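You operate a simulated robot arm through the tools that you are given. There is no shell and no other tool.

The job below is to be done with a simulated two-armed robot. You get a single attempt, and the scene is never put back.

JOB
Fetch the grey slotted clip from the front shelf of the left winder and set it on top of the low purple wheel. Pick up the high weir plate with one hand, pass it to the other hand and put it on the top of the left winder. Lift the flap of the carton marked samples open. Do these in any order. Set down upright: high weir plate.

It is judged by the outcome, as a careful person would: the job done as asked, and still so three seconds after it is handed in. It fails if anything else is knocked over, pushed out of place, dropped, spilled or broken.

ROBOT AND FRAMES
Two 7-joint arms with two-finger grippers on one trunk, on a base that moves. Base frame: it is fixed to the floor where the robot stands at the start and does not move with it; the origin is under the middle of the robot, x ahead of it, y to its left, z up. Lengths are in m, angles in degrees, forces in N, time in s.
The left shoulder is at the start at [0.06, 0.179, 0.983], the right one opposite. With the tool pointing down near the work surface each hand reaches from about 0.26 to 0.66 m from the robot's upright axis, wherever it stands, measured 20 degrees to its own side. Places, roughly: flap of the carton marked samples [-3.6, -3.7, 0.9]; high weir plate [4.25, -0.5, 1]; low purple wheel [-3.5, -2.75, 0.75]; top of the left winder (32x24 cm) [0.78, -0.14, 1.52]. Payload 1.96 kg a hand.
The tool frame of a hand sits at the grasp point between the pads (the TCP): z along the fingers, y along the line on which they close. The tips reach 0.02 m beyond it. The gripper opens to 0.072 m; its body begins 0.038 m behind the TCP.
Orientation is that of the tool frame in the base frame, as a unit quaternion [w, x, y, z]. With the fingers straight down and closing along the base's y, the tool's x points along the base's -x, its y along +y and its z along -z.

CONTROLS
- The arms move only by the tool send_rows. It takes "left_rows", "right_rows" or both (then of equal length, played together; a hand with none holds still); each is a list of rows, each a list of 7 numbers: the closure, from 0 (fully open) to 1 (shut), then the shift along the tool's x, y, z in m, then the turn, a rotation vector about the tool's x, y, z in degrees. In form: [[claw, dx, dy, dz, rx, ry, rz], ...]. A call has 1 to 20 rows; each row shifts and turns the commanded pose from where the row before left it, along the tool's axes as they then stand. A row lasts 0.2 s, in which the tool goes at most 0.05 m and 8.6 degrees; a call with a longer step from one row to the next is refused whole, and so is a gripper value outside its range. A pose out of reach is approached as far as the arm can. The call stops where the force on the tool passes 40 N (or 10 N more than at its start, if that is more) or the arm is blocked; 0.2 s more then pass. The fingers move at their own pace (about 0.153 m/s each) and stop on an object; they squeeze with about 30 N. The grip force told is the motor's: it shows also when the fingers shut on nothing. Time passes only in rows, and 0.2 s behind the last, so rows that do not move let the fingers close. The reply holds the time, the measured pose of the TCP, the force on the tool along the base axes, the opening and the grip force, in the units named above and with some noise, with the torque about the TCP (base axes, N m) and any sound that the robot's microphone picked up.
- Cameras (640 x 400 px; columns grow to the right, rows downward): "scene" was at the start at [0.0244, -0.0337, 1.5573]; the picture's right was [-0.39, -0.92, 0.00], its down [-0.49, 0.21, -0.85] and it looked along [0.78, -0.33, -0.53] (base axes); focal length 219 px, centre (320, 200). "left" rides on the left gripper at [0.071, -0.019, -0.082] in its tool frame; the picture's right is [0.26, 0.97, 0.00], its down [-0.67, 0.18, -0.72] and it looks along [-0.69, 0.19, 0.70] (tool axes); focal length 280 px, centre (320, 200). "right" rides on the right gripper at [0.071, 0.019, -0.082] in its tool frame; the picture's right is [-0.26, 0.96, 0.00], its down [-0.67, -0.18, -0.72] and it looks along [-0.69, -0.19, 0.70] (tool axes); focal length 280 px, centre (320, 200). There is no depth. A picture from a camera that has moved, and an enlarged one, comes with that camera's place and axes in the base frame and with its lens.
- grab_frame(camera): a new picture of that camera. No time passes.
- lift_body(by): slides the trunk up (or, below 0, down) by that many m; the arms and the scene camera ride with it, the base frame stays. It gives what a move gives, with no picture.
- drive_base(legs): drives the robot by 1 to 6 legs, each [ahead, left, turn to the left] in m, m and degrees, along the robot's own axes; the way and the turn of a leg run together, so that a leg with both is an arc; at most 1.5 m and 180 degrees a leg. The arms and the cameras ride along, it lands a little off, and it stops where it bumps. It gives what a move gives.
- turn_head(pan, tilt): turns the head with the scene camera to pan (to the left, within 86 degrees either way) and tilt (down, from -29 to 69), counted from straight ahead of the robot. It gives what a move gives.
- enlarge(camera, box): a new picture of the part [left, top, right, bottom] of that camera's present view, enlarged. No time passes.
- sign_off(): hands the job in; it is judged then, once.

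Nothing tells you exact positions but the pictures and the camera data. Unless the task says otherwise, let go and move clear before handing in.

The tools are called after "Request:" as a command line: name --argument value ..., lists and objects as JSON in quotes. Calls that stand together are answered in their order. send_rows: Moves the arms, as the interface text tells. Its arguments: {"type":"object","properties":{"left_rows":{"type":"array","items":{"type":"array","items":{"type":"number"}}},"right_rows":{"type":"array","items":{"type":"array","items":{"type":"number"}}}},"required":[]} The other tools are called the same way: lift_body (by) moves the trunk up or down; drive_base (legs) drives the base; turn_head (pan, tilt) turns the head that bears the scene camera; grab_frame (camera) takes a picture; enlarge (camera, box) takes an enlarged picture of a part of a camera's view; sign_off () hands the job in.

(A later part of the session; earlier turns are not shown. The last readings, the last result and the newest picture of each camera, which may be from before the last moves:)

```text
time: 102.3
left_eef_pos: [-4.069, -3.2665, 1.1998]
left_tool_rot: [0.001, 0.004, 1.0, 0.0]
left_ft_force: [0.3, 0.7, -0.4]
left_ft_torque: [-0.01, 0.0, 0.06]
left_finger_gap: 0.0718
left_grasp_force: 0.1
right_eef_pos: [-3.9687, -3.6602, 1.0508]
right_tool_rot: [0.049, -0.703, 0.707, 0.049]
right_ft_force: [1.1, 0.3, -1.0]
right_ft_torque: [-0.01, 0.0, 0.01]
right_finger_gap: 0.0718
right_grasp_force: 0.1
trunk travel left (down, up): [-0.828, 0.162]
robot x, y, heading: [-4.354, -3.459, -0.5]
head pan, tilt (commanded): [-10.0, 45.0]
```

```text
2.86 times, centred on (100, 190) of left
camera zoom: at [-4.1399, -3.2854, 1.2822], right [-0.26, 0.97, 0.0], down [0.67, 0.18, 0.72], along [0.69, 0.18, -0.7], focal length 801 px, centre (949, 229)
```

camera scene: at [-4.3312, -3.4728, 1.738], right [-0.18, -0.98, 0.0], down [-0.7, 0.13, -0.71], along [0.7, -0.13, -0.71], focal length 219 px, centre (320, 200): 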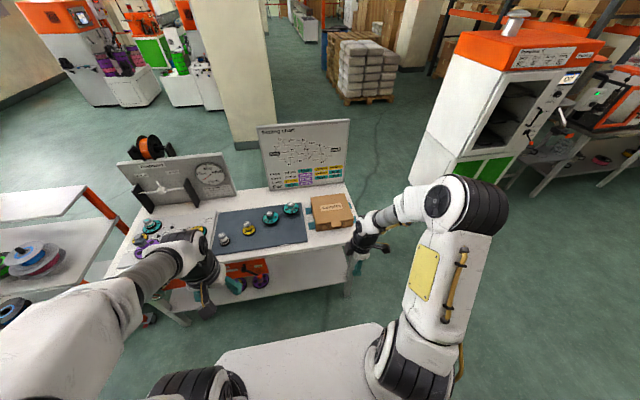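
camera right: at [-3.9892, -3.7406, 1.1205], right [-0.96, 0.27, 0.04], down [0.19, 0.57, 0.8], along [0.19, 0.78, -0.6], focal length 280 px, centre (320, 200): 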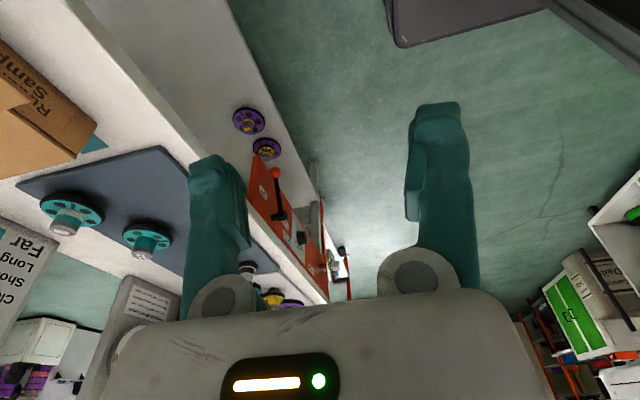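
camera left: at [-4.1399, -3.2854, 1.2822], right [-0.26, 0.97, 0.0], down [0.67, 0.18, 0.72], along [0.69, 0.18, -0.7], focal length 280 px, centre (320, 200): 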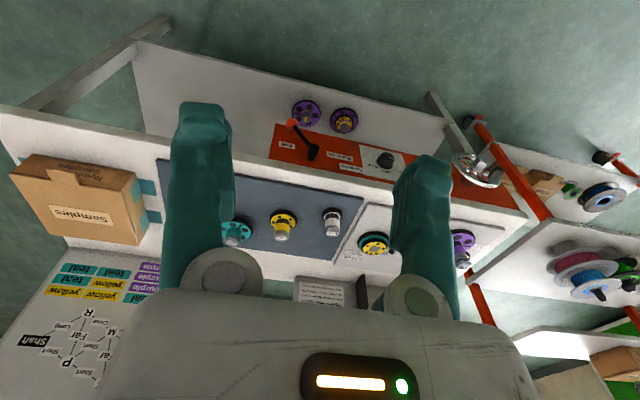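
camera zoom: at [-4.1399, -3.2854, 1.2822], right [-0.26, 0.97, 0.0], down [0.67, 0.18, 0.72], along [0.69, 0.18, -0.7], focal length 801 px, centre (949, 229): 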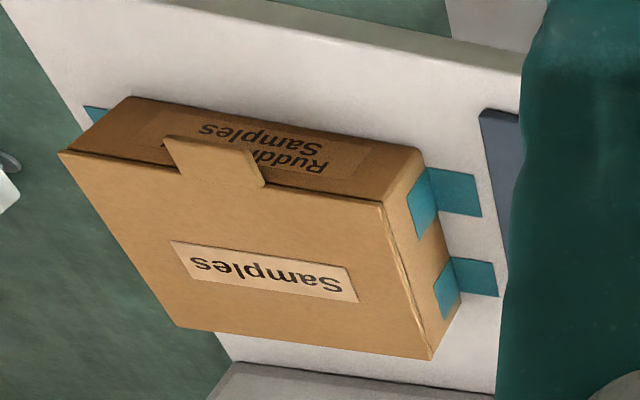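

The carton is taped down; its lid's front tab sticks out toward me at about (−3.673, −3.682, 0.861), the lid is ~0.2 m deep and hinged at the rear (x≈−3.44). I'll level the right hand to point forward with fingers stacked vertically, so the lower finger can lift the tab with the lid caged between the fingers.

Request:
send_rows --right_rows '[[0, 0, 0, 0, 0, 8, 0], [0, 0, -0.018, 0, 8, 0, 0], [0, 0, -0.0178, 0.0025, 8, 0, 0], [0, 0, -0.0173, 0.005, 8, 0, 0], [0, 0, -0.0164, 0.0073, 8, 0, 0], [0, 0, -0.0153, 0.0095, 8, 0, 0], [0, 0, -0.0138, 0.0116, 8, 0, 0], [0, 0, -0.012, 0.0134, 8, 0, 0], [0, 0, -0.0101, 0.0149, 8, 0, 0], [0, 0, -0.0079, 0.0162, 8, 0, 0], [0, 0, -0.0056, 0.0171, 8, 0, 0]]'

Request:
grab_frame --camera "scene"

Request:
grab_frame --camera "right"

```text
time: 104.7
left_eef_pos: [-4.068, -3.2657, 1.2001]
left_tool_rot: [0.001, 0.004, 1.0, 0.001]
left_ft_force: [1.1, -0.6, -0.2]
left_ft_torque: [0.03, 0.05, -0.01]
left_finger_gap: 0.0719
left_grasp_force: 0.1
right_eef_pos: [-3.7862, -3.661, 1.0506]
right_tool_rot: [0.453, -0.539, 0.543, -0.456]
right_ft_force: [-0.2, 0.4, 0.0]
right_ft_torque: [0.02, 0.02, 0.01]
right_finger_gap: 0.0721
right_grasp_force: 0.0
trunk travel left (down, up): [-0.828, 0.162]
robot x, y, heading: [-4.3511, -3.4604, -0.2]
head pan, tilt (commanded): [-10.0, 45.0]
```

```text
taken
camera scene: at [-4.33, -3.4726, 1.7381], right [-0.18, -0.98, 0.0], down [-0.7, 0.13, -0.71], along [0.7, -0.13, -0.71], focal length 219 px, centre (320, 200)
```

scene: 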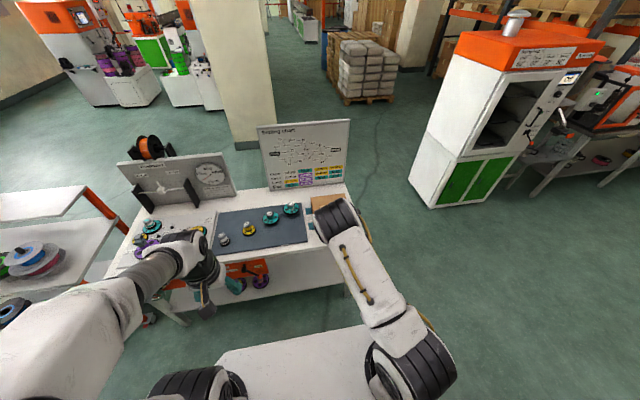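

```text
taken
camera right: at [-3.8728, -3.7306, 1.0446], right [-0.16, 0.26, -0.95], down [-0.67, 0.68, 0.3], along [0.72, 0.69, 0.07], focal length 280 px, centre (320, 200)
```

right: 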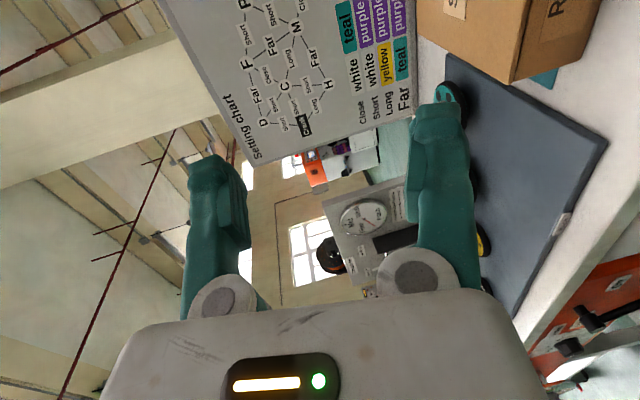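

Request:
grab_frame --camera "left"

Request:
enlarge --camera "scene" --box '[270, 150, 450, 300]'

```text
taken
camera left: at [-4.1391, -3.2852, 1.282], right [-0.26, 0.97, 0.0], down [0.67, 0.18, 0.72], along [0.69, 0.18, -0.7], focal length 280 px, centre (320, 200)
```

left: 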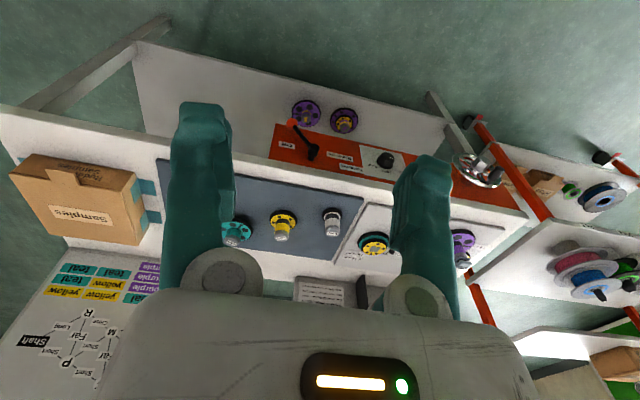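

```text
2.67 times, centred on (360, 225) of scene
camera zoom: at [-4.33, -3.4726, 1.7381], right [-0.18, -0.98, 0.0], down [-0.7, 0.13, -0.71], along [0.7, -0.13, -0.71], focal length 584 px, centre (213, 133)
```

zoom: 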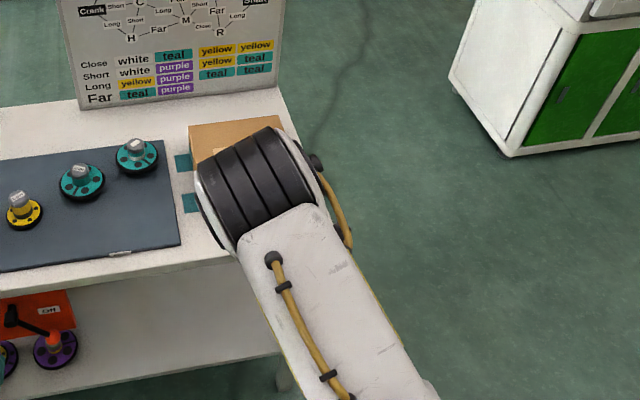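

The elbow folded up over the bench front but it stays high. I move a little closer, then lower the hand in front of the bench edge at tab height.

Request:
drive_base --legs '[[0.07, 0, 0.3]]'

Request:
send_rows --right_rows '[[0, 0.0042, 0.0334, -0.0112, 0, 0, 0], [0, 0.0042, 0.0334, -0.0112, 0, 0, 0], [0, 0.0042, 0.0334, -0.0112, 0, 0, 0], [0, 0.0042, 0.0334, -0.0112, 0, 0, 0], [0, 0, 0, 0, 0, 0, 0]]'

Request:
grab_frame --camera "scene"

Request:
grab_frame --camera "right"

Request:
grab_frame --camera "left"

```text
time: 105.7
left_eef_pos: [-4.0021, -3.2647, 1.1994]
left_tool_rot: [0.002, 0.001, 1.0, 0.0]
left_ft_force: [0.0, 0.6, -0.1]
left_ft_torque: [0.01, 0.01, 0.0]
left_finger_gap: 0.0719
left_grasp_force: 0.1
right_eef_pos: [-3.72, -3.6588, 1.0512]
right_tool_rot: [0.454, -0.541, 0.542, -0.456]
right_ft_force: [0.0, 0.3, -0.3]
right_ft_torque: [-0.02, 0.01, 0.01]
right_finger_gap: 0.0718
right_grasp_force: 0.0
trunk travel left (down, up): [-0.828, 0.162]
robot x, y, heading: [-4.2863, -3.4619, -0.2]
head pan, tilt (commanded): [-10.0, 45.0]
```

```text
time: 106.9
left_eef_pos: [-3.9986, -3.2648, 1.1995]
left_tool_rot: [0.001, 0.001, 1.0, 0.0]
left_ft_force: [-0.5, 0.0, 0.0]
left_ft_torque: [0.0, 0.02, 0.0]
left_finger_gap: 0.0719
left_grasp_force: 0.1
right_eef_pos: [-3.7863, -3.6746, 0.9257]
right_tool_rot: [-0.455, 0.542, -0.542, 0.454]
right_ft_force: [-0.7, -0.8, -0.1]
right_ft_torque: [-0.04, -0.01, 0.01]
right_finger_gap: 0.072
right_grasp_force: 0.0
trunk travel left (down, up): [-0.828, 0.162]
robot x, y, heading: [-4.2808, -3.4584, -0.0]
head pan, tilt (commanded): [-10.0, 45.0]
```

```text
taken
camera scene: at [-4.2607, -3.4722, 1.7381], right [-0.17, -0.98, 0.0], down [-0.7, 0.12, -0.71], along [0.7, -0.12, -0.71], focal length 219 px, centre (320, 200)
```

scene: 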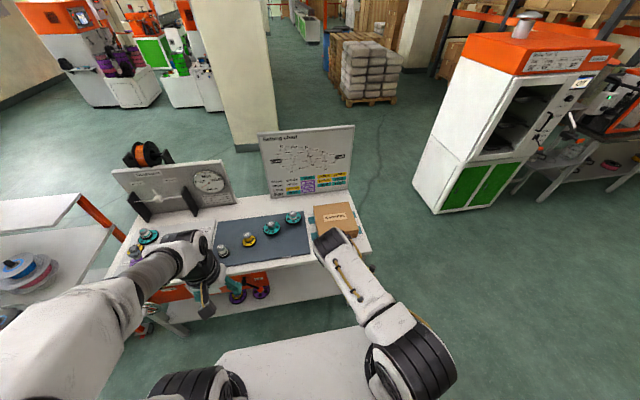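

```text
taken
camera right: at [-3.8705, -3.7446, 0.9202], right [-0.17, 0.26, -0.95], down [-0.67, 0.67, 0.3], along [0.72, 0.69, 0.06], focal length 280 px, centre (320, 200)
```

right: 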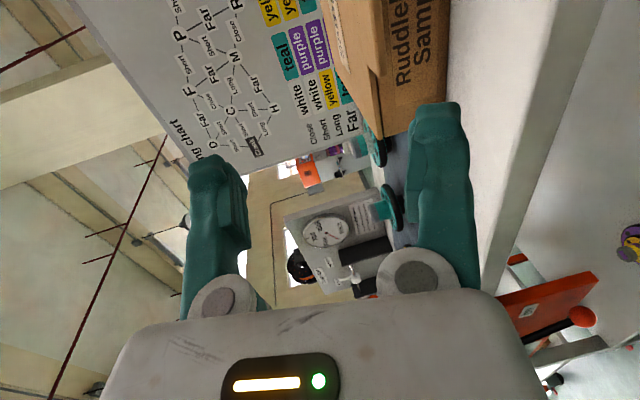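

```text
taken
camera left: at [-4.0706, -3.284, 1.282], right [-0.26, 0.97, 0.0], down [0.67, 0.18, 0.72], along [0.69, 0.19, -0.7], focal length 280 px, centre (320, 200)
```

left: 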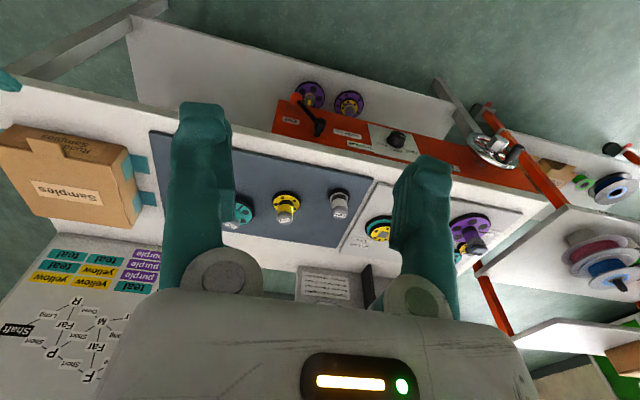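

Request:
enlarge --camera "right" --box '[310, 0, 470, 180]'

Request:
enlarge --camera "left" --box '[0, 60, 200, 240]'

Request:
enlarge --camera "scene" --box '[296, 180, 392, 270]'

```text
2.22 times, centred on (390, 90) of right
camera zoom: at [-3.8705, -3.7446, 0.9202], right [-0.17, 0.26, -0.95], down [-0.67, 0.67, 0.3], along [0.72, 0.69, 0.06], focal length 623 px, centre (164, 444)
```

zoom: 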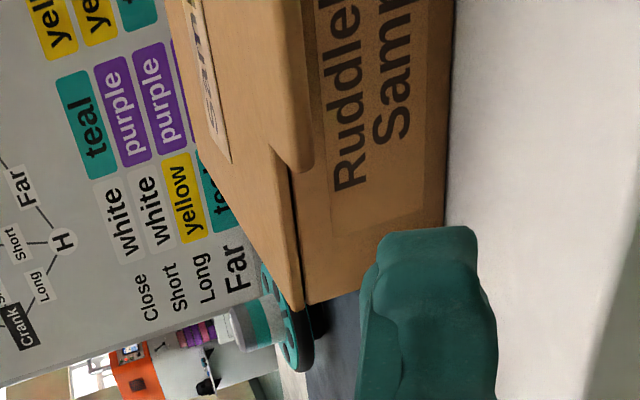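

```text
2.22 times, centred on (100, 150) of left
camera zoom: at [-4.0706, -3.284, 1.282], right [-0.26, 0.97, 0.0], down [0.67, 0.18, 0.72], along [0.69, 0.19, -0.7], focal length 623 px, centre (809, 311)
```

zoom: 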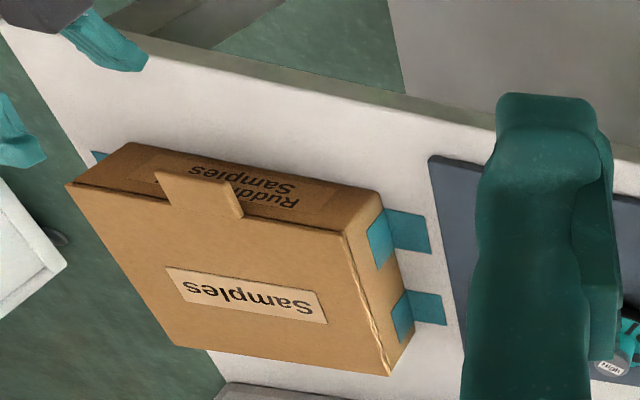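

```text
4.44 times, centred on (344, 225) of scene
camera zoom: at [-4.2607, -3.4722, 1.7381], right [-0.17, -0.98, 0.0], down [-0.7, 0.12, -0.71], along [0.7, -0.12, -0.71], focal length 973 px, centre (213, 89)
```

zoom: 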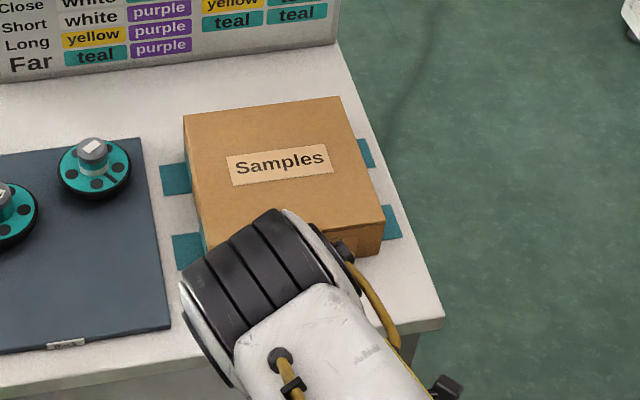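

The tab front edge checks out at x≈−3.676, z≈0.862. I lower to put the lower finger beneath tab level and slide forward until it is under the tab, short of the box face.

Request:
send_rows --right_rows '[[0, 0.0035, 0.0202, 0.0035, 0, 0, 0], [0, 0.0035, 0.0202, 0.0036, 0, 0, 0], [0, 0, -0.0035, 0.0197, 0, 0, 0], [0, 0, -0.0035, 0.0197, 0, 0, 0], [0, 0, -0.0035, 0.0197, 0, 0, 0], [0, 0, 0, 0, 0, 0, 0]]'

Request:
grab_frame --camera "right"

Request:
enlarge --camera "left" --box '[0, 60, 160, 200]'

```text
time: 108.3
left_eef_pos: [-4.0004, -3.265, 1.2007]
left_tool_rot: [0.001, 0.0, 1.0, 0.0]
left_ft_force: [0.3, 0.6, -0.1]
left_ft_torque: [-0.01, -0.03, 0.0]
left_finger_gap: 0.0721
left_grasp_force: 0.0
right_eef_pos: [-3.7256, -3.6829, 0.8865]
right_tool_rot: [0.454, -0.541, 0.542, -0.455]
right_ft_force: [-0.4, -0.3, 0.8]
right_ft_torque: [-0.01, 0.0, -0.04]
right_finger_gap: 0.0718
right_grasp_force: 0.1
trunk travel left (down, up): [-0.828, 0.162]
robot x, y, heading: [-4.2821, -3.4621, -0.1]
head pan, tilt (commanded): [-10.0, 45.0]
```

```text
taken
camera right: at [-3.8102, -3.7523, 0.8795], right [-0.17, 0.26, -0.95], down [-0.67, 0.67, 0.3], along [0.72, 0.69, 0.06], focal length 280 px, centre (320, 200)
```

right: 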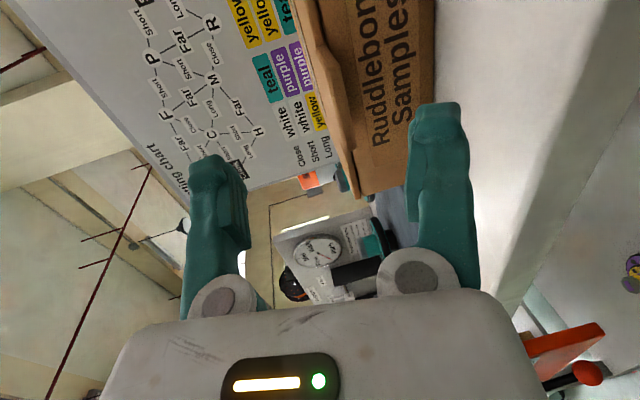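

```text
2.86 times, centred on (80, 130) of left
camera zoom: at [-4.0714, -3.2841, 1.2821], right [-0.26, 0.97, 0.0], down [0.67, 0.18, 0.72], along [0.69, 0.19, -0.7], focal length 801 px, centre (1006, 400)
```

zoom: 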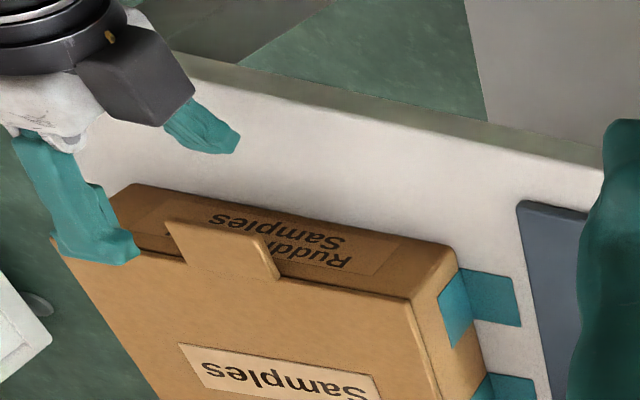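

Request:
send_rows --right_rows '[[0, 0, -0.0035, 0.0197, 0, 0, 0], [0, 0, -0.0035, 0.0197, 0, 0, 0], [0, 0, -0.0034, 0.0187, 0, 0, 0], [0, 0, 0, 0, 0, 0, 0]]'

Request:
grab_frame --camera "right"

Request:
enlarge --camera "left" --box '[0, 60, 160, 200]'

```text
time: 109.3
left_eef_pos: [-3.9989, -3.2642, 1.1981]
left_tool_rot: [0.001, 0.002, 1.0, -0.001]
left_ft_force: [-0.3, -0.9, 0.0]
left_ft_torque: [0.01, 0.03, 0.0]
left_finger_gap: 0.0721
left_grasp_force: 0.1
right_eef_pos: [-3.6663, -3.6824, 0.8867]
right_tool_rot: [0.454, -0.541, 0.542, -0.455]
right_ft_force: [0.2, 0.3, 1.0]
right_ft_torque: [0.01, 0.0, -0.02]
right_finger_gap: 0.0717
right_grasp_force: 0.1
trunk travel left (down, up): [-0.828, 0.162]
robot x, y, heading: [-4.2823, -3.4633, -0.4]
head pan, tilt (commanded): [-10.0, 45.0]
```

```text
taken
camera right: at [-3.7502, -3.7522, 0.8803], right [-0.17, 0.26, -0.95], down [-0.67, 0.67, 0.3], along [0.72, 0.69, 0.06], focal length 280 px, centre (320, 200)
```

right: 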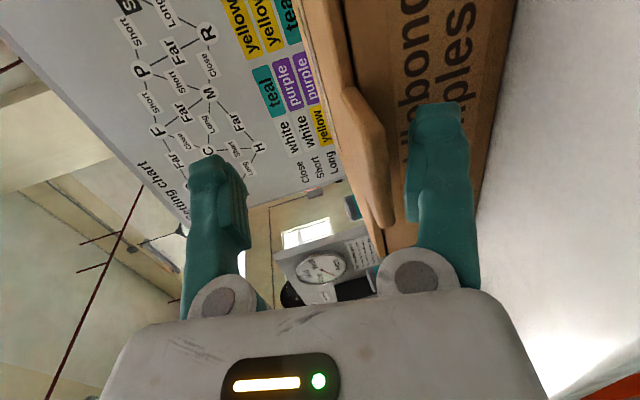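

```text
2.86 times, centred on (80, 130) of left
camera zoom: at [-4.0713, -3.2841, 1.2821], right [-0.26, 0.97, 0.0], down [0.67, 0.18, 0.72], along [0.69, 0.19, -0.7], focal length 801 px, centre (1006, 400)
```

zoom: 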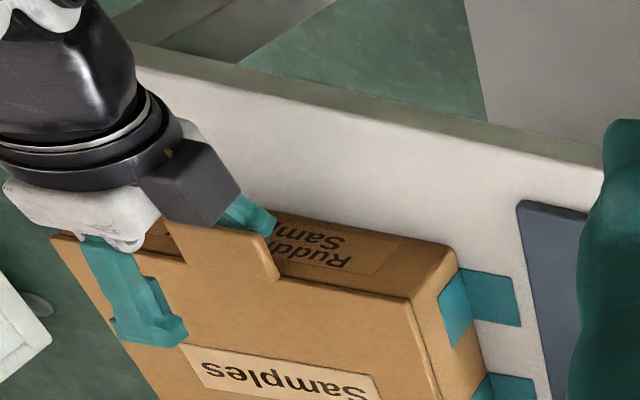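

The lower finger is under the tab. I lift along the lid's arc in small steps, up to about 20°, and check.

Request:
send_rows --right_rows '[[0, 0, -0.0101, -0.0018, 0, 0, 0], [0, 0, -0.0183, -0.0024, 0, 0, 0], [0, 0, -0.0184, -0.0008, 0, 0, 0], [0, 0, -0.0184, 0.0008, 0, 0, 0], [0, 0, -0.0183, 0.0024, 0, 0, 0]]'

Request:
grab_frame --camera "right"

Request:
enlarge --camera "left" --box '[0, 60, 160, 200]'

```text
time: 110.5
left_eef_pos: [-4.0, -3.2644, 1.1993]
left_tool_rot: [0.001, 0.0, 1.0, -0.001]
left_ft_force: [-0.1, 0.3, 0.6]
left_ft_torque: [0.01, -0.02, -0.02]
left_finger_gap: 0.0719
left_grasp_force: 0.0
right_eef_pos: [-3.6535, -3.6807, 0.9693]
right_tool_rot: [0.455, -0.541, 0.541, -0.455]
right_ft_force: [-0.3, 1.2, 0.5]
right_ft_torque: [0.03, 0.02, 0.02]
right_finger_gap: 0.0721
right_grasp_force: 0.1
trunk travel left (down, up): [-0.828, 0.162]
robot x, y, heading: [-4.2797, -3.4614, -0.3]
head pan, tilt (commanded): [-10.0, 45.0]
```

```text
taken
camera right: at [-3.7383, -3.7517, 0.9633], right [-0.17, 0.26, -0.95], down [-0.67, 0.67, 0.3], along [0.72, 0.69, 0.06], focal length 280 px, centre (320, 200)
```

right: 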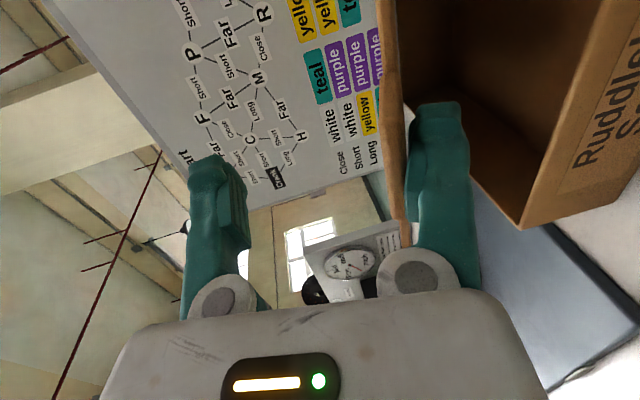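

```text
2.86 times, centred on (80, 130) of left
camera zoom: at [-4.0713, -3.284, 1.2821], right [-0.26, 0.97, 0.0], down [0.67, 0.18, 0.72], along [0.69, 0.19, -0.7], focal length 801 px, centre (1006, 400)
```

zoom: 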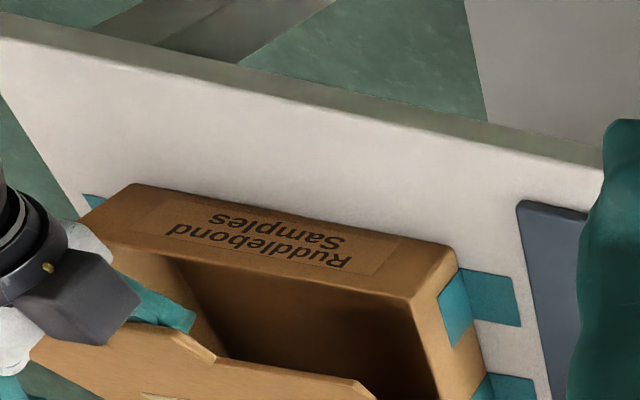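

The lid is rising with the finger. Continuing the arc to about 55°.

Request:
send_rows --right_rows '[[0, 0, -0.018, 0.004, 0, 0, 0], [0, 0, -0.0176, 0.0055, 0, 0, 0], [0, 0, -0.017, 0.007, 0, 0, 0], [0, 0, -0.0164, 0.0085, 0, 0, 0], [0, 0, -0.0156, 0.0099, 0, 0, 0], [0, 0, -0.0146, 0.0112, 0, 0, 0], [0, 0, -0.0136, 0.0125, 0, 0, 0]]'

Request:
grab_frame --camera "right"

Request:
grab_frame --camera "left"

Request:
grab_frame --camera "scene"

```text
time: 112.1
left_eef_pos: [-3.9999, -3.265, 1.1996]
left_tool_rot: [0.0, 0.001, 1.0, 0.0]
left_ft_force: [0.1, -1.2, -0.2]
left_ft_torque: [-0.02, -0.02, 0.0]
left_finger_gap: 0.0719
left_grasp_force: 0.2
right_eef_pos: [-3.577, -3.6829, 1.0695]
right_tool_rot: [0.455, -0.541, 0.543, -0.454]
right_ft_force: [-0.1, 0.1, -0.8]
right_ft_torque: [-0.01, -0.01, 0.01]
right_finger_gap: 0.0722
right_grasp_force: 0.0
trunk travel left (down, up): [-0.828, 0.162]
robot x, y, heading: [-4.2883, -3.4606, -0.1]
head pan, tilt (commanded): [-10.0, 45.0]
```

```text
taken
camera right: at [-3.6605, -3.7521, 1.0639], right [-0.17, 0.26, -0.95], down [-0.67, 0.67, 0.31], along [0.72, 0.69, 0.06], focal length 280 px, centre (320, 200)
```

right: 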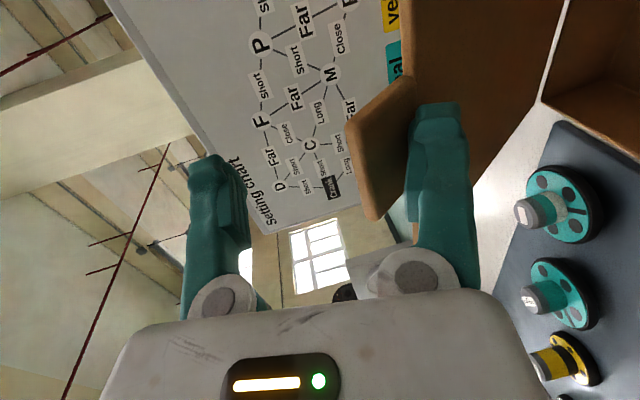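

```text
taken
camera left: at [-4.071, -3.2842, 1.2821], right [-0.26, 0.97, 0.0], down [0.67, 0.18, 0.72], along [0.69, 0.19, -0.7], focal length 280 px, centre (320, 200)
```

left: 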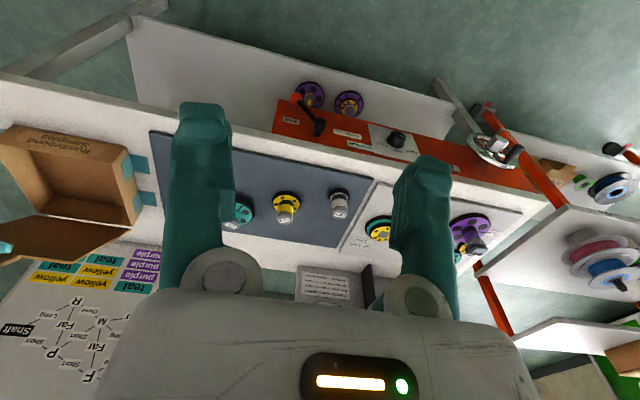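

```text
taken
camera scene: at [-4.2612, -3.4725, 1.7381], right [-0.17, -0.98, 0.0], down [-0.7, 0.12, -0.71], along [0.7, -0.12, -0.71], focal length 219 px, centre (320, 200)
```

scene: 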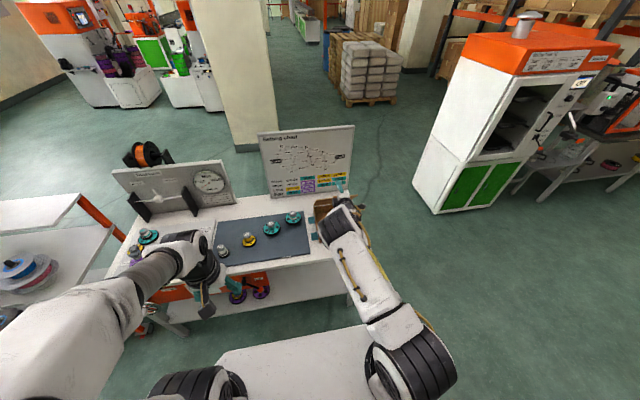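

Request:
send_rows --right_rows '[[0, 0, -0.0125, 0.0136, 0, 0, 0], [0, 0, -0.0112, 0.0146, 0, 0, 0], [0, 0, -0.0099, 0.0156, 0, 0, 0], [0, 0, -0.0085, 0.0164, 0, 0, 0], [0, 0, -0.0071, 0.017, 0, 0, 0], [0, 0, -0.0055, 0.0176, 0, 0, 0]]'

Request:
grab_frame --camera "right"

Request:
enlarge --camera "left" --box '[0, 100, 160, 300]'

Request:
enlarge --camera "scene" --box '[250, 110, 410, 260]'

```text
time: 113.5
left_eef_pos: [-3.9992, -3.2661, 1.1998]
left_tool_rot: [0.002, 0.001, 1.0, 0.0]
left_ft_force: [0.0, -0.4, -0.3]
left_ft_torque: [0.02, -0.01, -0.01]
left_finger_gap: 0.072
left_grasp_force: 0.0
right_eef_pos: [-3.4739, -3.6819, 1.1066]
right_tool_rot: [0.455, -0.542, 0.543, -0.453]
right_ft_force: [0.6, -0.1, 1.0]
right_ft_torque: [0.0, 0.03, 0.02]
right_finger_gap: 0.0721
right_grasp_force: 0.1
trunk travel left (down, up): [-0.828, 0.162]
robot x, y, heading: [-4.2848, -3.4601, -0.1]
head pan, tilt (commanded): [-10.0, 45.0]
```

```text
taken
camera right: at [-3.5584, -3.753, 1.1005], right [-0.17, 0.26, -0.95], down [-0.67, 0.68, 0.31], along [0.72, 0.69, 0.06], focal length 280 px, centre (320, 200)
```

right: 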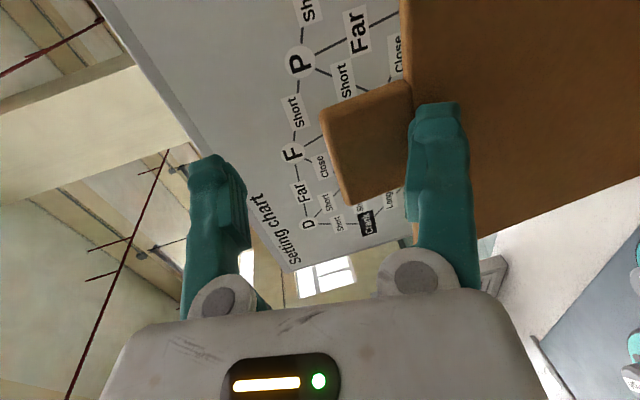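

```text
2.00 times, centred on (80, 200) of left
camera zoom: at [-4.0706, -3.285, 1.2822], right [-0.26, 0.97, 0.0], down [0.67, 0.18, 0.72], along [0.69, 0.19, -0.7], focal length 561 px, centre (800, 200)
```

zoom: 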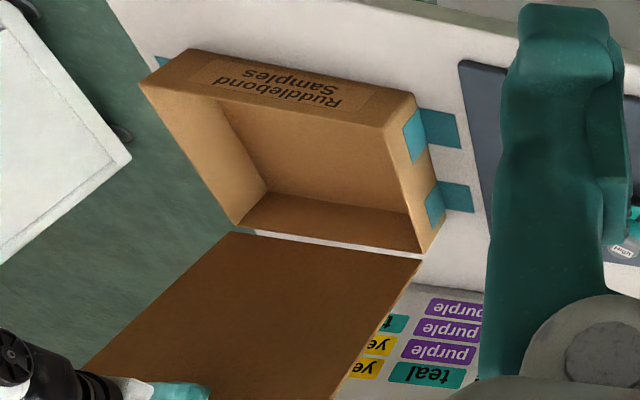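

```text
2.67 times, centred on (330, 185) of scene
camera zoom: at [-4.2607, -3.4735, 1.7381], right [-0.17, -0.98, 0.0], down [-0.7, 0.12, -0.71], along [0.7, -0.12, -0.71], focal length 584 px, centre (293, 240)
```

zoom: 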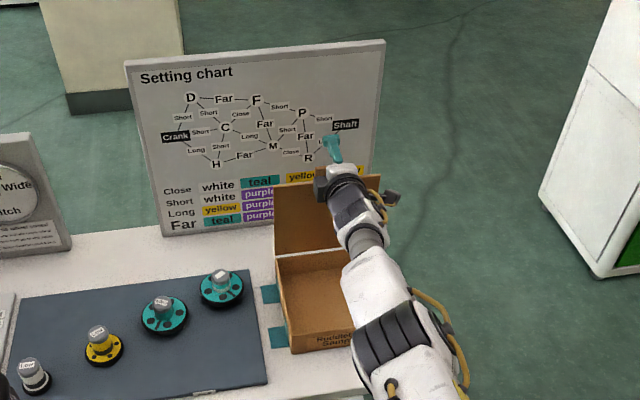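

Request:
send_rows --right_rows '[[0, 0, -0.004, 0.018, 0, 0, 0], [0, 0, -0.0024, 0.0183, 0, 0, 0], [0, 0, -0.0008, 0.0184, 0, 0, 0]]'

Request:
grab_frame --camera "right"

Request:
enlarge --camera "left" --box '[0, 100, 160, 300]'

Request:
enlarge --camera "scene" --box '[250, 110, 410, 260]'

```text
time: 114.3
left_eef_pos: [-4.0005, -3.2632, 1.1998]
left_tool_rot: [0.001, 0.001, 1.0, -0.001]
left_ft_force: [-0.6, 1.6, 0.8]
left_ft_torque: [0.01, -0.03, -0.01]
left_finger_gap: 0.0723
left_grasp_force: 0.1
right_eef_pos: [-3.4689, -3.6824, 1.1147]
right_tool_rot: [0.454, -0.542, 0.542, -0.454]
right_ft_force: [-0.7, 1.0, -0.3]
right_ft_torque: [0.01, 0.01, 0.01]
right_finger_gap: 0.0722
right_grasp_force: 0.0
right hand out of reach, approached as far as the arm can: row 1, 2, 3
trunk travel left (down, up): [-0.828, 0.162]
robot x, y, heading: [-4.2841, -3.4609, 0.0]
head pan, tilt (commanded): [-10.0, 45.0]
```

```text
taken
camera right: at [-3.5536, -3.7525, 1.1089], right [-0.17, 0.26, -0.95], down [-0.67, 0.68, 0.3], along [0.72, 0.69, 0.06], focal length 280 px, centre (320, 200)
```

right: 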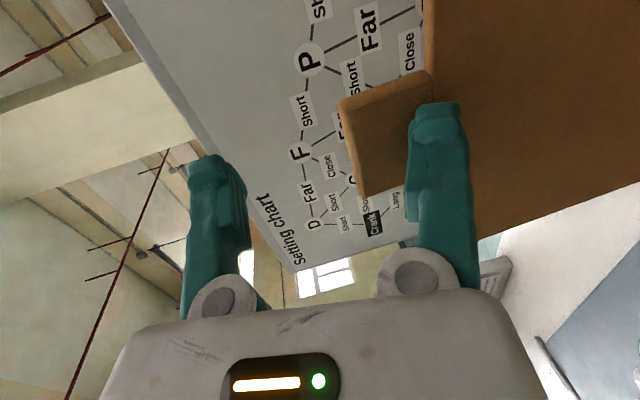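

```text
2.00 times, centred on (80, 200) of left
camera zoom: at [-4.0713, -3.2836, 1.2821], right [-0.26, 0.97, 0.0], down [0.67, 0.18, 0.72], along [0.69, 0.19, -0.7], focal length 561 px, centre (800, 200)
```

zoom: 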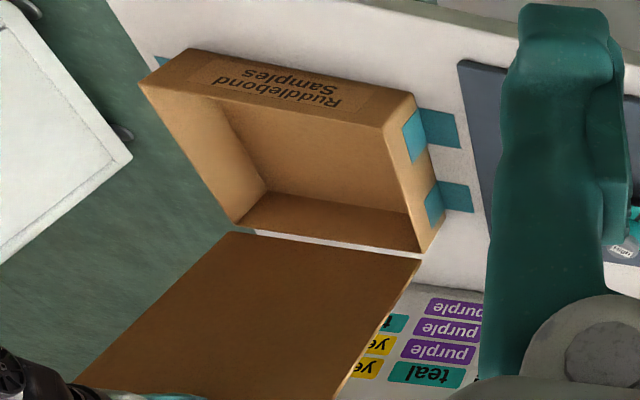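

```text
2.67 times, centred on (330, 185) of scene
camera zoom: at [-4.2616, -3.4717, 1.7381], right [-0.17, -0.98, 0.0], down [-0.7, 0.12, -0.71], along [0.7, -0.12, -0.71], focal length 584 px, centre (293, 240)
```

zoom: 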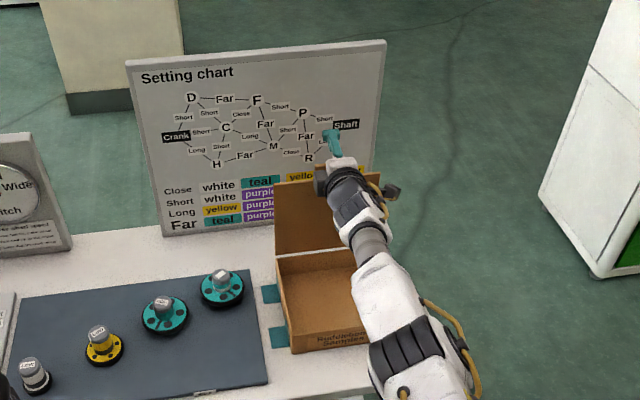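

The arm is at full stretch with the lid near vertical, so I use small base moves to push it on past vertical.

Request:
drive_base --legs '[[0.05, 0, 0]]'

Request:
grab_frame --camera "right"

Request:
enlarge --camera "left" --box '[0, 100, 160, 300]'

Request:
enlarge --camera "scene" --box '[250, 110, 410, 260]'

```text
time: 115.2
left_eef_pos: [-3.9546, -3.265, 1.201]
left_tool_rot: [0.002, 0.0, 1.0, 0.0]
left_ft_force: [0.0, 0.3, 0.6]
left_ft_torque: [0.0, 0.01, -0.02]
left_finger_gap: 0.0722
left_grasp_force: 0.0
right_eef_pos: [-3.4246, -3.6844, 1.1175]
right_tool_rot: [0.455, -0.54, 0.541, -0.456]
right_ft_force: [-0.4, 0.1, 0.1]
right_ft_torque: [-0.02, 0.05, 0.02]
right_finger_gap: 0.0722
right_grasp_force: 0.0
trunk travel left (down, up): [-0.828, 0.162]
robot x, y, heading: [-4.234, -3.4605, -0.1]
head pan, tilt (commanded): [-10.0, 45.0]
```

```text
taken
camera right: at [-3.5075, -3.7529, 1.1116], right [-0.16, 0.26, -0.95], down [-0.67, 0.67, 0.3], along [0.72, 0.69, 0.07], focal length 280 px, centre (320, 200)
```

right: 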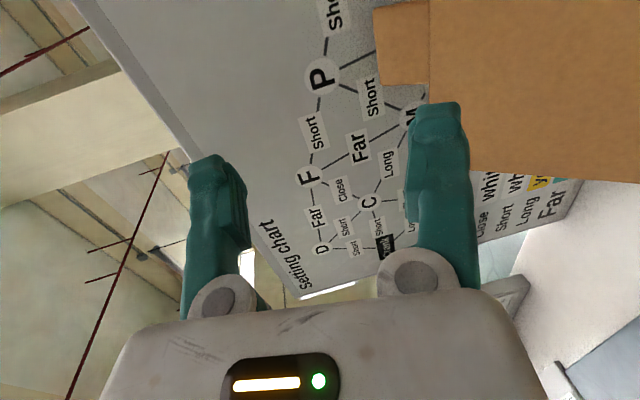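

```text
2.00 times, centred on (80, 200) of left
camera zoom: at [-4.0259, -3.2841, 1.2829], right [-0.26, 0.97, 0.0], down [0.67, 0.18, 0.72], along [0.69, 0.19, -0.7], focal length 561 px, centre (800, 200)
```

zoom: 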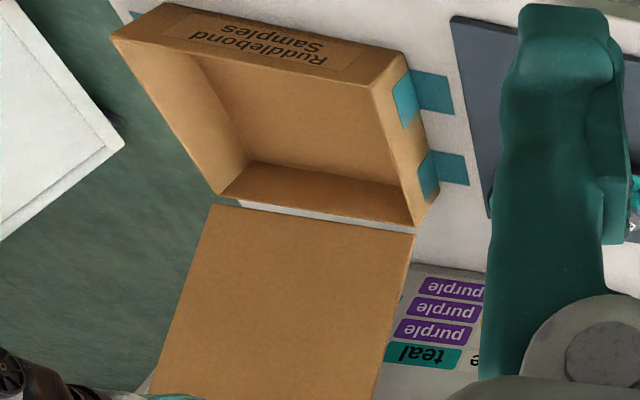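

```text
2.67 times, centred on (330, 185) of scene
camera zoom: at [-4.2177, -3.4723, 1.7382], right [-0.17, -0.98, 0.0], down [-0.69, 0.12, -0.71], along [0.7, -0.12, -0.7], focal length 584 px, centre (293, 240)
```

zoom: 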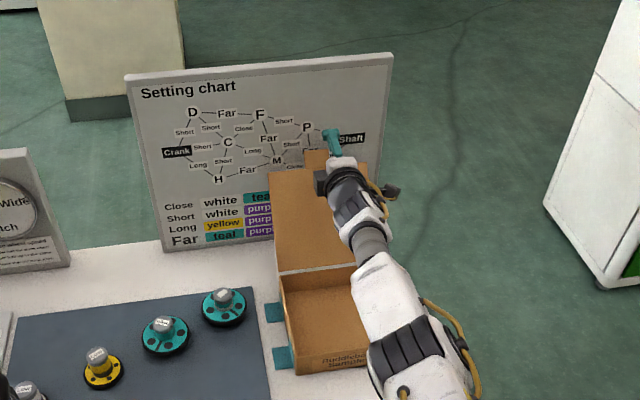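

The lid tipped past vertical to about 110° and is resting there free of the fingers. I back off and watch that it stays.

Request:
drive_base --legs '[[-0.3, 0, 0]]'

Request:
grab_frame --camera "scene"

Request:
enlarge --camera "scene" --box '[240, 110, 400, 260]'

Request:
grab_frame --camera "right"

Request:
grab_frame --camera "left"

```text
time: 117.3
left_eef_pos: [-4.2514, -3.2653, 1.1999]
left_tool_rot: [0.0, 0.002, 1.0, 0.0]
left_ft_force: [-0.4, -0.2, -0.4]
left_ft_torque: [-0.01, -0.03, 0.02]
left_finger_gap: 0.072
left_grasp_force: 0.1
right_eef_pos: [-3.7223, -3.6841, 1.1146]
right_tool_rot: [0.453, -0.541, 0.543, -0.456]
right_ft_force: [-1.2, 0.8, 0.0]
right_ft_torque: [0.01, 0.01, 0.02]
right_finger_gap: 0.072
right_grasp_force: 0.1
trunk travel left (down, up): [-0.828, 0.162]
robot x, y, heading: [-4.5375, -3.4585, -0.3]
head pan, tilt (commanded): [-10.0, 45.0]
```

```text
taken
camera scene: at [-4.5133, -3.4719, 1.738], right [-0.18, -0.98, 0.0], down [-0.7, 0.13, -0.71], along [0.7, -0.13, -0.71], focal length 219 px, centre (320, 200)
```

scene: 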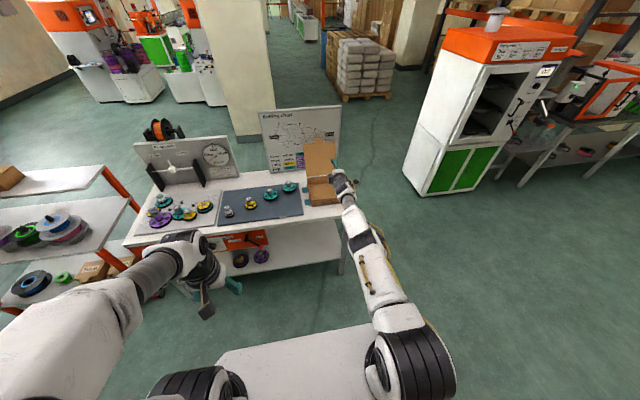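

```text
2.67 times, centred on (320, 185) of scene
camera zoom: at [-4.5133, -3.4719, 1.738], right [-0.18, -0.98, 0.0], down [-0.7, 0.13, -0.71], along [0.7, -0.13, -0.71], focal length 584 px, centre (320, 240)
```

zoom: 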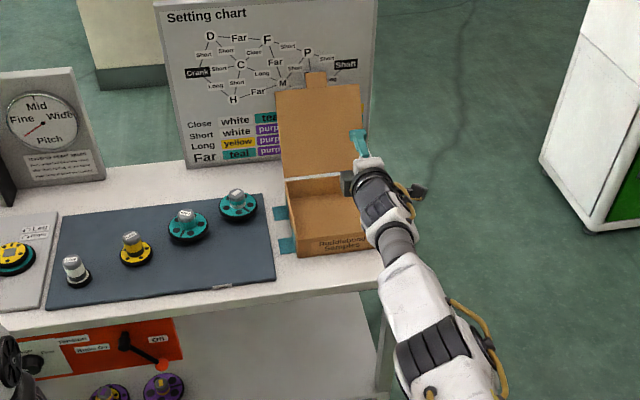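

```text
taken
camera right: at [-3.8065, -3.7542, 1.1083], right [-0.17, 0.26, -0.95], down [-0.67, 0.68, 0.31], along [0.72, 0.69, 0.06], focal length 280 px, centre (320, 200)
```

right: 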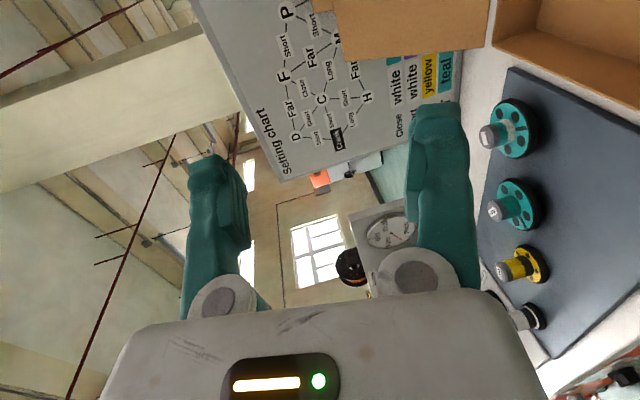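

```text
taken
camera left: at [-4.3229, -3.2841, 1.282], right [-0.26, 0.97, 0.0], down [0.67, 0.18, 0.72], along [0.69, 0.18, -0.7], focal length 280 px, centre (320, 200)
```

left: 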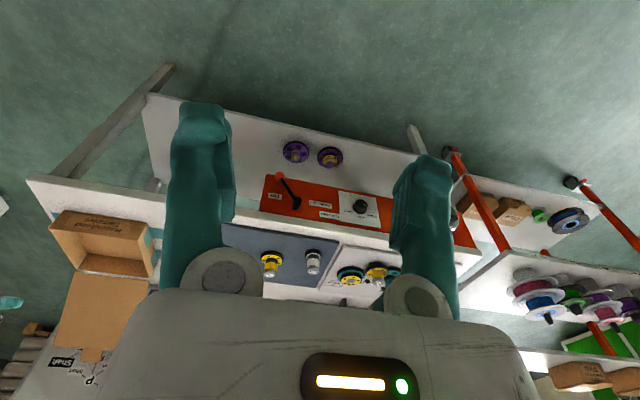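

The flap stays open. I check the clip on the wheel from here.

Request:
enlarge --camera "scene" --box '[120, 180, 240, 250]'

Request:
drive_base --legs '[[-0.1, 0, 0]]'

Request:
enlarge --camera "scene" --box '[260, 120, 380, 220]'

```text
5.33 times, centred on (180, 215) of scene
camera zoom: at [-4.5133, -3.4719, 1.738], right [-0.18, -0.98, 0.0], down [-0.7, 0.13, -0.71], along [0.7, -0.13, -0.71], focal length 1167 px, centre (1067, 120)
```

zoom: 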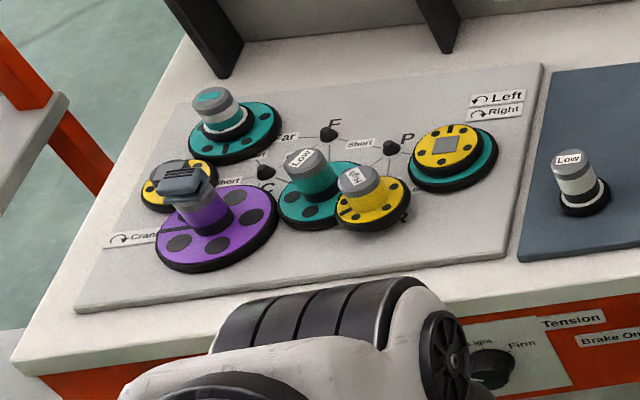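

```text
time: 118.4
left_eef_pos: [-4.3516, -3.265, 1.2001]
left_tool_rot: [0.001, 0.002, 1.0, 0.001]
left_ft_force: [-0.9, -0.1, 0.7]
left_ft_torque: [0.01, 0.0, 0.01]
left_finger_gap: 0.0723
left_grasp_force: 0.0
right_eef_pos: [-3.8193, -3.6837, 1.114]
right_tool_rot: [0.454, -0.541, 0.542, -0.455]
right_ft_force: [0.1, 0.1, -0.3]
right_ft_torque: [-0.02, -0.02, 0.0]
right_finger_gap: 0.072
right_grasp_force: 0.2
trunk travel left (down, up): [-0.828, 0.162]
robot x, y, heading: [-4.6357, -3.4629, -0.1]
head pan, tilt (commanded): [-10.0, 45.0]
```

```text
4.00 times, centred on (320, 170) of scene
camera zoom: at [-4.6124, -3.4716, 1.738], right [-0.18, -0.98, 0.0], down [-0.7, 0.12, -0.71], along [0.7, -0.12, -0.71], focal length 876 px, centre (320, 320)
```

zoom: 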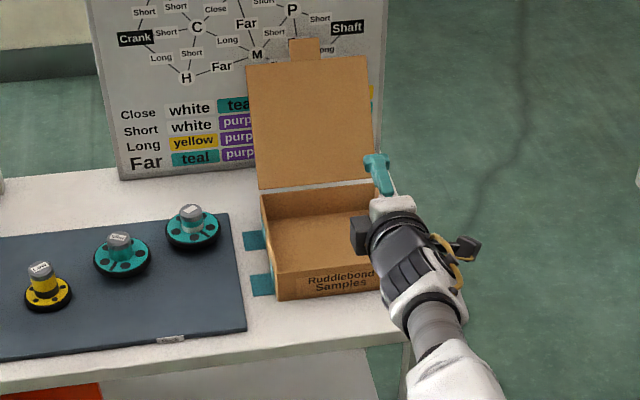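

Both done jobs look right: clip on the hub, flap open. Now I fold the right hand back to pointing down and close to the body for the long drive.

Request:
send_rows --right_rows '[[0, 0, 0.0052, -0.0295, -8, 0, 0], [0, 0, 0.0093, -0.0285, -8, 0, 0], [0, 0, 0.0132, -0.027, -8, 0, 0], [0, 0, 0.0168, -0.0249, -8, 0, 0], [0, 0, 0.0201, -0.0223, -8, 0, 0], [0, 0, 0.023, -0.0193, -8, 0, 0], [0, 0, 0.0254, -0.0159, -8, 0, 0], [0, 0, 0.0274, -0.0122, -8, 0, 0], [0, 0, 0.0288, -0.0083, -8, 0, 0], [0, 0, 0.0297, -0.0042, -8, 0, 0], [0, 0, 0.03, 0, 0, 0, 0], [0, 0, 0.03, 0, 0, 0, 0], [0, 0, 0.03, 0, 0, 0, 0]]'

Request:
send_rows --right_rows '[[0, 0, 0.03, 0, 0, 0, 8.5], [0, 0, 0, 0, 0, 0, 8.5], [0, 0, 0, 0, 0, 0, 8.5], [0, 0, 0, 0, 0, 0, 8.5], [0, 0, 0, 0, 0, 0, 8.5], [0, 0, 0, 0, 0, 0, 8.5], [0, 0, 0, 0, 0, 0, 8.5], [0, 0, 0, 0, 0, 0, 8.5], [0, 0, 0, 0, 0, 0, 8.5], [0, 0, 0, 0, 0, 0, 8.5], [0, 0, 0, 0, 0, 0, 5]]'

Request:
turn_head --pan 60 --tilt 20

Request:
grab_frame --camera "scene"

```text
time: 121.2
left_eef_pos: [-4.3523, -3.2633, 1.2001]
left_tool_rot: [0.002, 0.002, 1.0, 0.0]
left_ft_force: [-0.5, 0.1, -0.4]
left_ft_torque: [-0.01, -0.05, 0.02]
left_finger_gap: 0.0721
left_grasp_force: 0.0
right_eef_pos: [-4.2121, -3.6825, 1.1161]
right_tool_rot: [0.0, -0.706, 0.709, 0.0]
right_ft_force: [-0.6, 0.9, -0.2]
right_ft_torque: [0.03, -0.03, 0.02]
right_finger_gap: 0.0719
right_grasp_force: 0.1
trunk travel left (down, up): [-0.828, 0.162]
robot x, y, heading: [-4.6355, -3.4573, -0.5]
head pan, tilt (commanded): [-10.0, 45.0]
```

```text
time: 123.6
left_eef_pos: [-4.3523, -3.2649, 1.2011]
left_tool_rot: [0.002, 0.002, 1.0, 0.0]
left_ft_force: [-0.3, 0.7, 0.1]
left_ft_torque: [-0.01, 0.0, 0.02]
left_finger_gap: 0.0718
left_grasp_force: 0.1
right_eef_pos: [-4.2413, -3.6809, 1.1145]
right_tool_rot: [0.0, 0.003, 1.0, -0.001]
right_ft_force: [0.4, 0.9, 0.0]
right_ft_torque: [-0.01, -0.02, -0.01]
right_finger_gap: 0.0721
right_grasp_force: 0.0
trunk travel left (down, up): [-0.828, 0.162]
robot x, y, heading: [-4.6358, -3.4574, -0.1]
head pan, tilt (commanded): [-10.0, 45.0]
```

```text
time: 125.0
left_eef_pos: [-4.3508, -3.2648, 1.2]
left_tool_rot: [0.0, 0.003, 1.0, 0.0]
left_ft_force: [-0.8, 0.4, -0.3]
left_ft_torque: [0.01, -0.02, -0.01]
left_finger_gap: 0.0719
left_grasp_force: 0.1
right_eef_pos: [-4.2418, -3.6816, 1.1149]
right_tool_rot: [0.0, 0.0, 1.0, 0.0]
right_ft_force: [0.4, -0.5, -0.5]
right_ft_torque: [0.01, 0.0, 0.01]
right_finger_gap: 0.0718
right_grasp_force: 0.1
trunk travel left (down, up): [-0.828, 0.162]
robot x, y, heading: [-4.6387, -3.4591, -0.3]
head pan, tilt (commanded): [60.0, 20.0]
```

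```text
taken
camera scene: at [-4.6464, -3.3767, 1.7767], right [0.86, -0.5, 0.0], down [-0.17, -0.3, -0.94], along [0.47, 0.81, -0.34], focal length 219 px, centre (320, 200)
```

scene: 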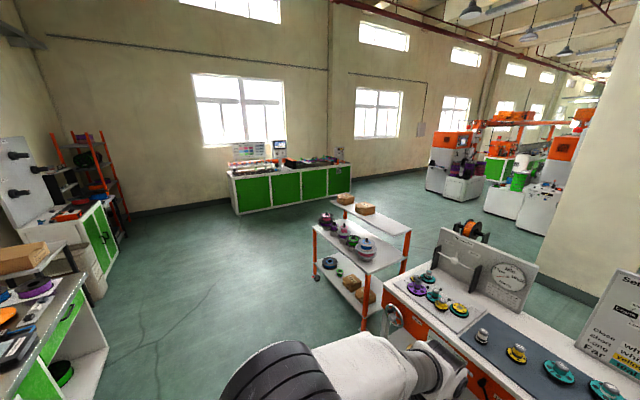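

The way back north is clear. I turn left and drive up the corridor, then turn east.

Request:
drive_base --legs '[[0, 0, 90], [1.5, 0, 0], [1.5, 0, 0], [0, 0, -90], [1.4, 0, 0]]'

Request:
turn_head --pan 0 --tilt 12

Request:
grab_frame --camera "scene"

```text
time: 153.8
left_eef_pos: [-2.923, -0.2897, 1.1995]
left_tool_rot: [0.001, 0.013, 1.0, -0.001]
left_ft_force: [0.6, -0.4, 0.1]
left_ft_torque: [0.03, 0.05, 0.0]
left_finger_gap: 0.072
left_grasp_force: 0.1
right_eef_pos: [-2.8242, -0.71, 1.1134]
right_tool_rot: [0.0, 0.014, 1.0, 0.0]
right_ft_force: [-0.1, -0.3, 0.2]
right_ft_torque: [0.04, 0.02, 0.01]
right_finger_gap: 0.0718
right_grasp_force: 0.1
trunk travel left (down, up): [-0.828, 0.162]
robot x, y, heading: [-3.2136, -0.4802, -1.6]
head pan, tilt (commanded): [60.0, 20.0]
```

```text
time: 155.1
left_eef_pos: [-2.9223, -0.2909, 1.2]
left_tool_rot: [0.0, 0.013, 1.0, 0.0]
left_ft_force: [-0.4, 0.1, -0.1]
left_ft_torque: [0.01, 0.01, -0.01]
left_finger_gap: 0.0719
left_grasp_force: 0.0
right_eef_pos: [-2.8224, -0.7103, 1.1153]
right_tool_rot: [0.0, 0.014, 1.0, 0.0]
right_ft_force: [-0.3, 0.5, -0.7]
right_ft_torque: [0.02, 0.01, 0.02]
right_finger_gap: 0.0719
right_grasp_force: 0.1
trunk travel left (down, up): [-0.828, 0.162]
robot x, y, heading: [-3.2092, -0.4714, -1.5]
head pan, tilt (commanded): [0.0, 12.0]
```

```text
taken
camera scene: at [-3.1761, -0.4763, 1.7898], right [-0.03, -1.0, 0.0], down [-0.21, 0.01, -0.98], along [0.98, -0.03, -0.21], focal length 219 px, centre (320, 200)
```

scene: 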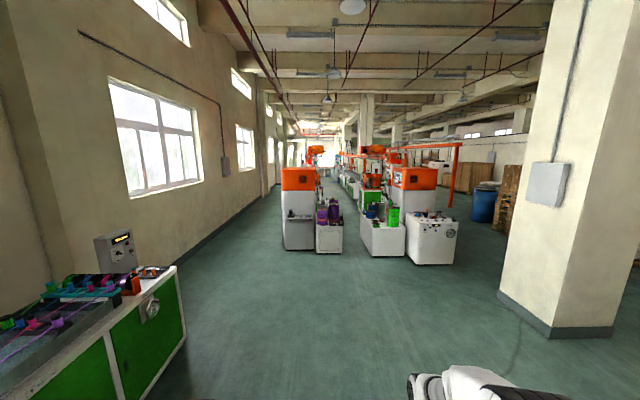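

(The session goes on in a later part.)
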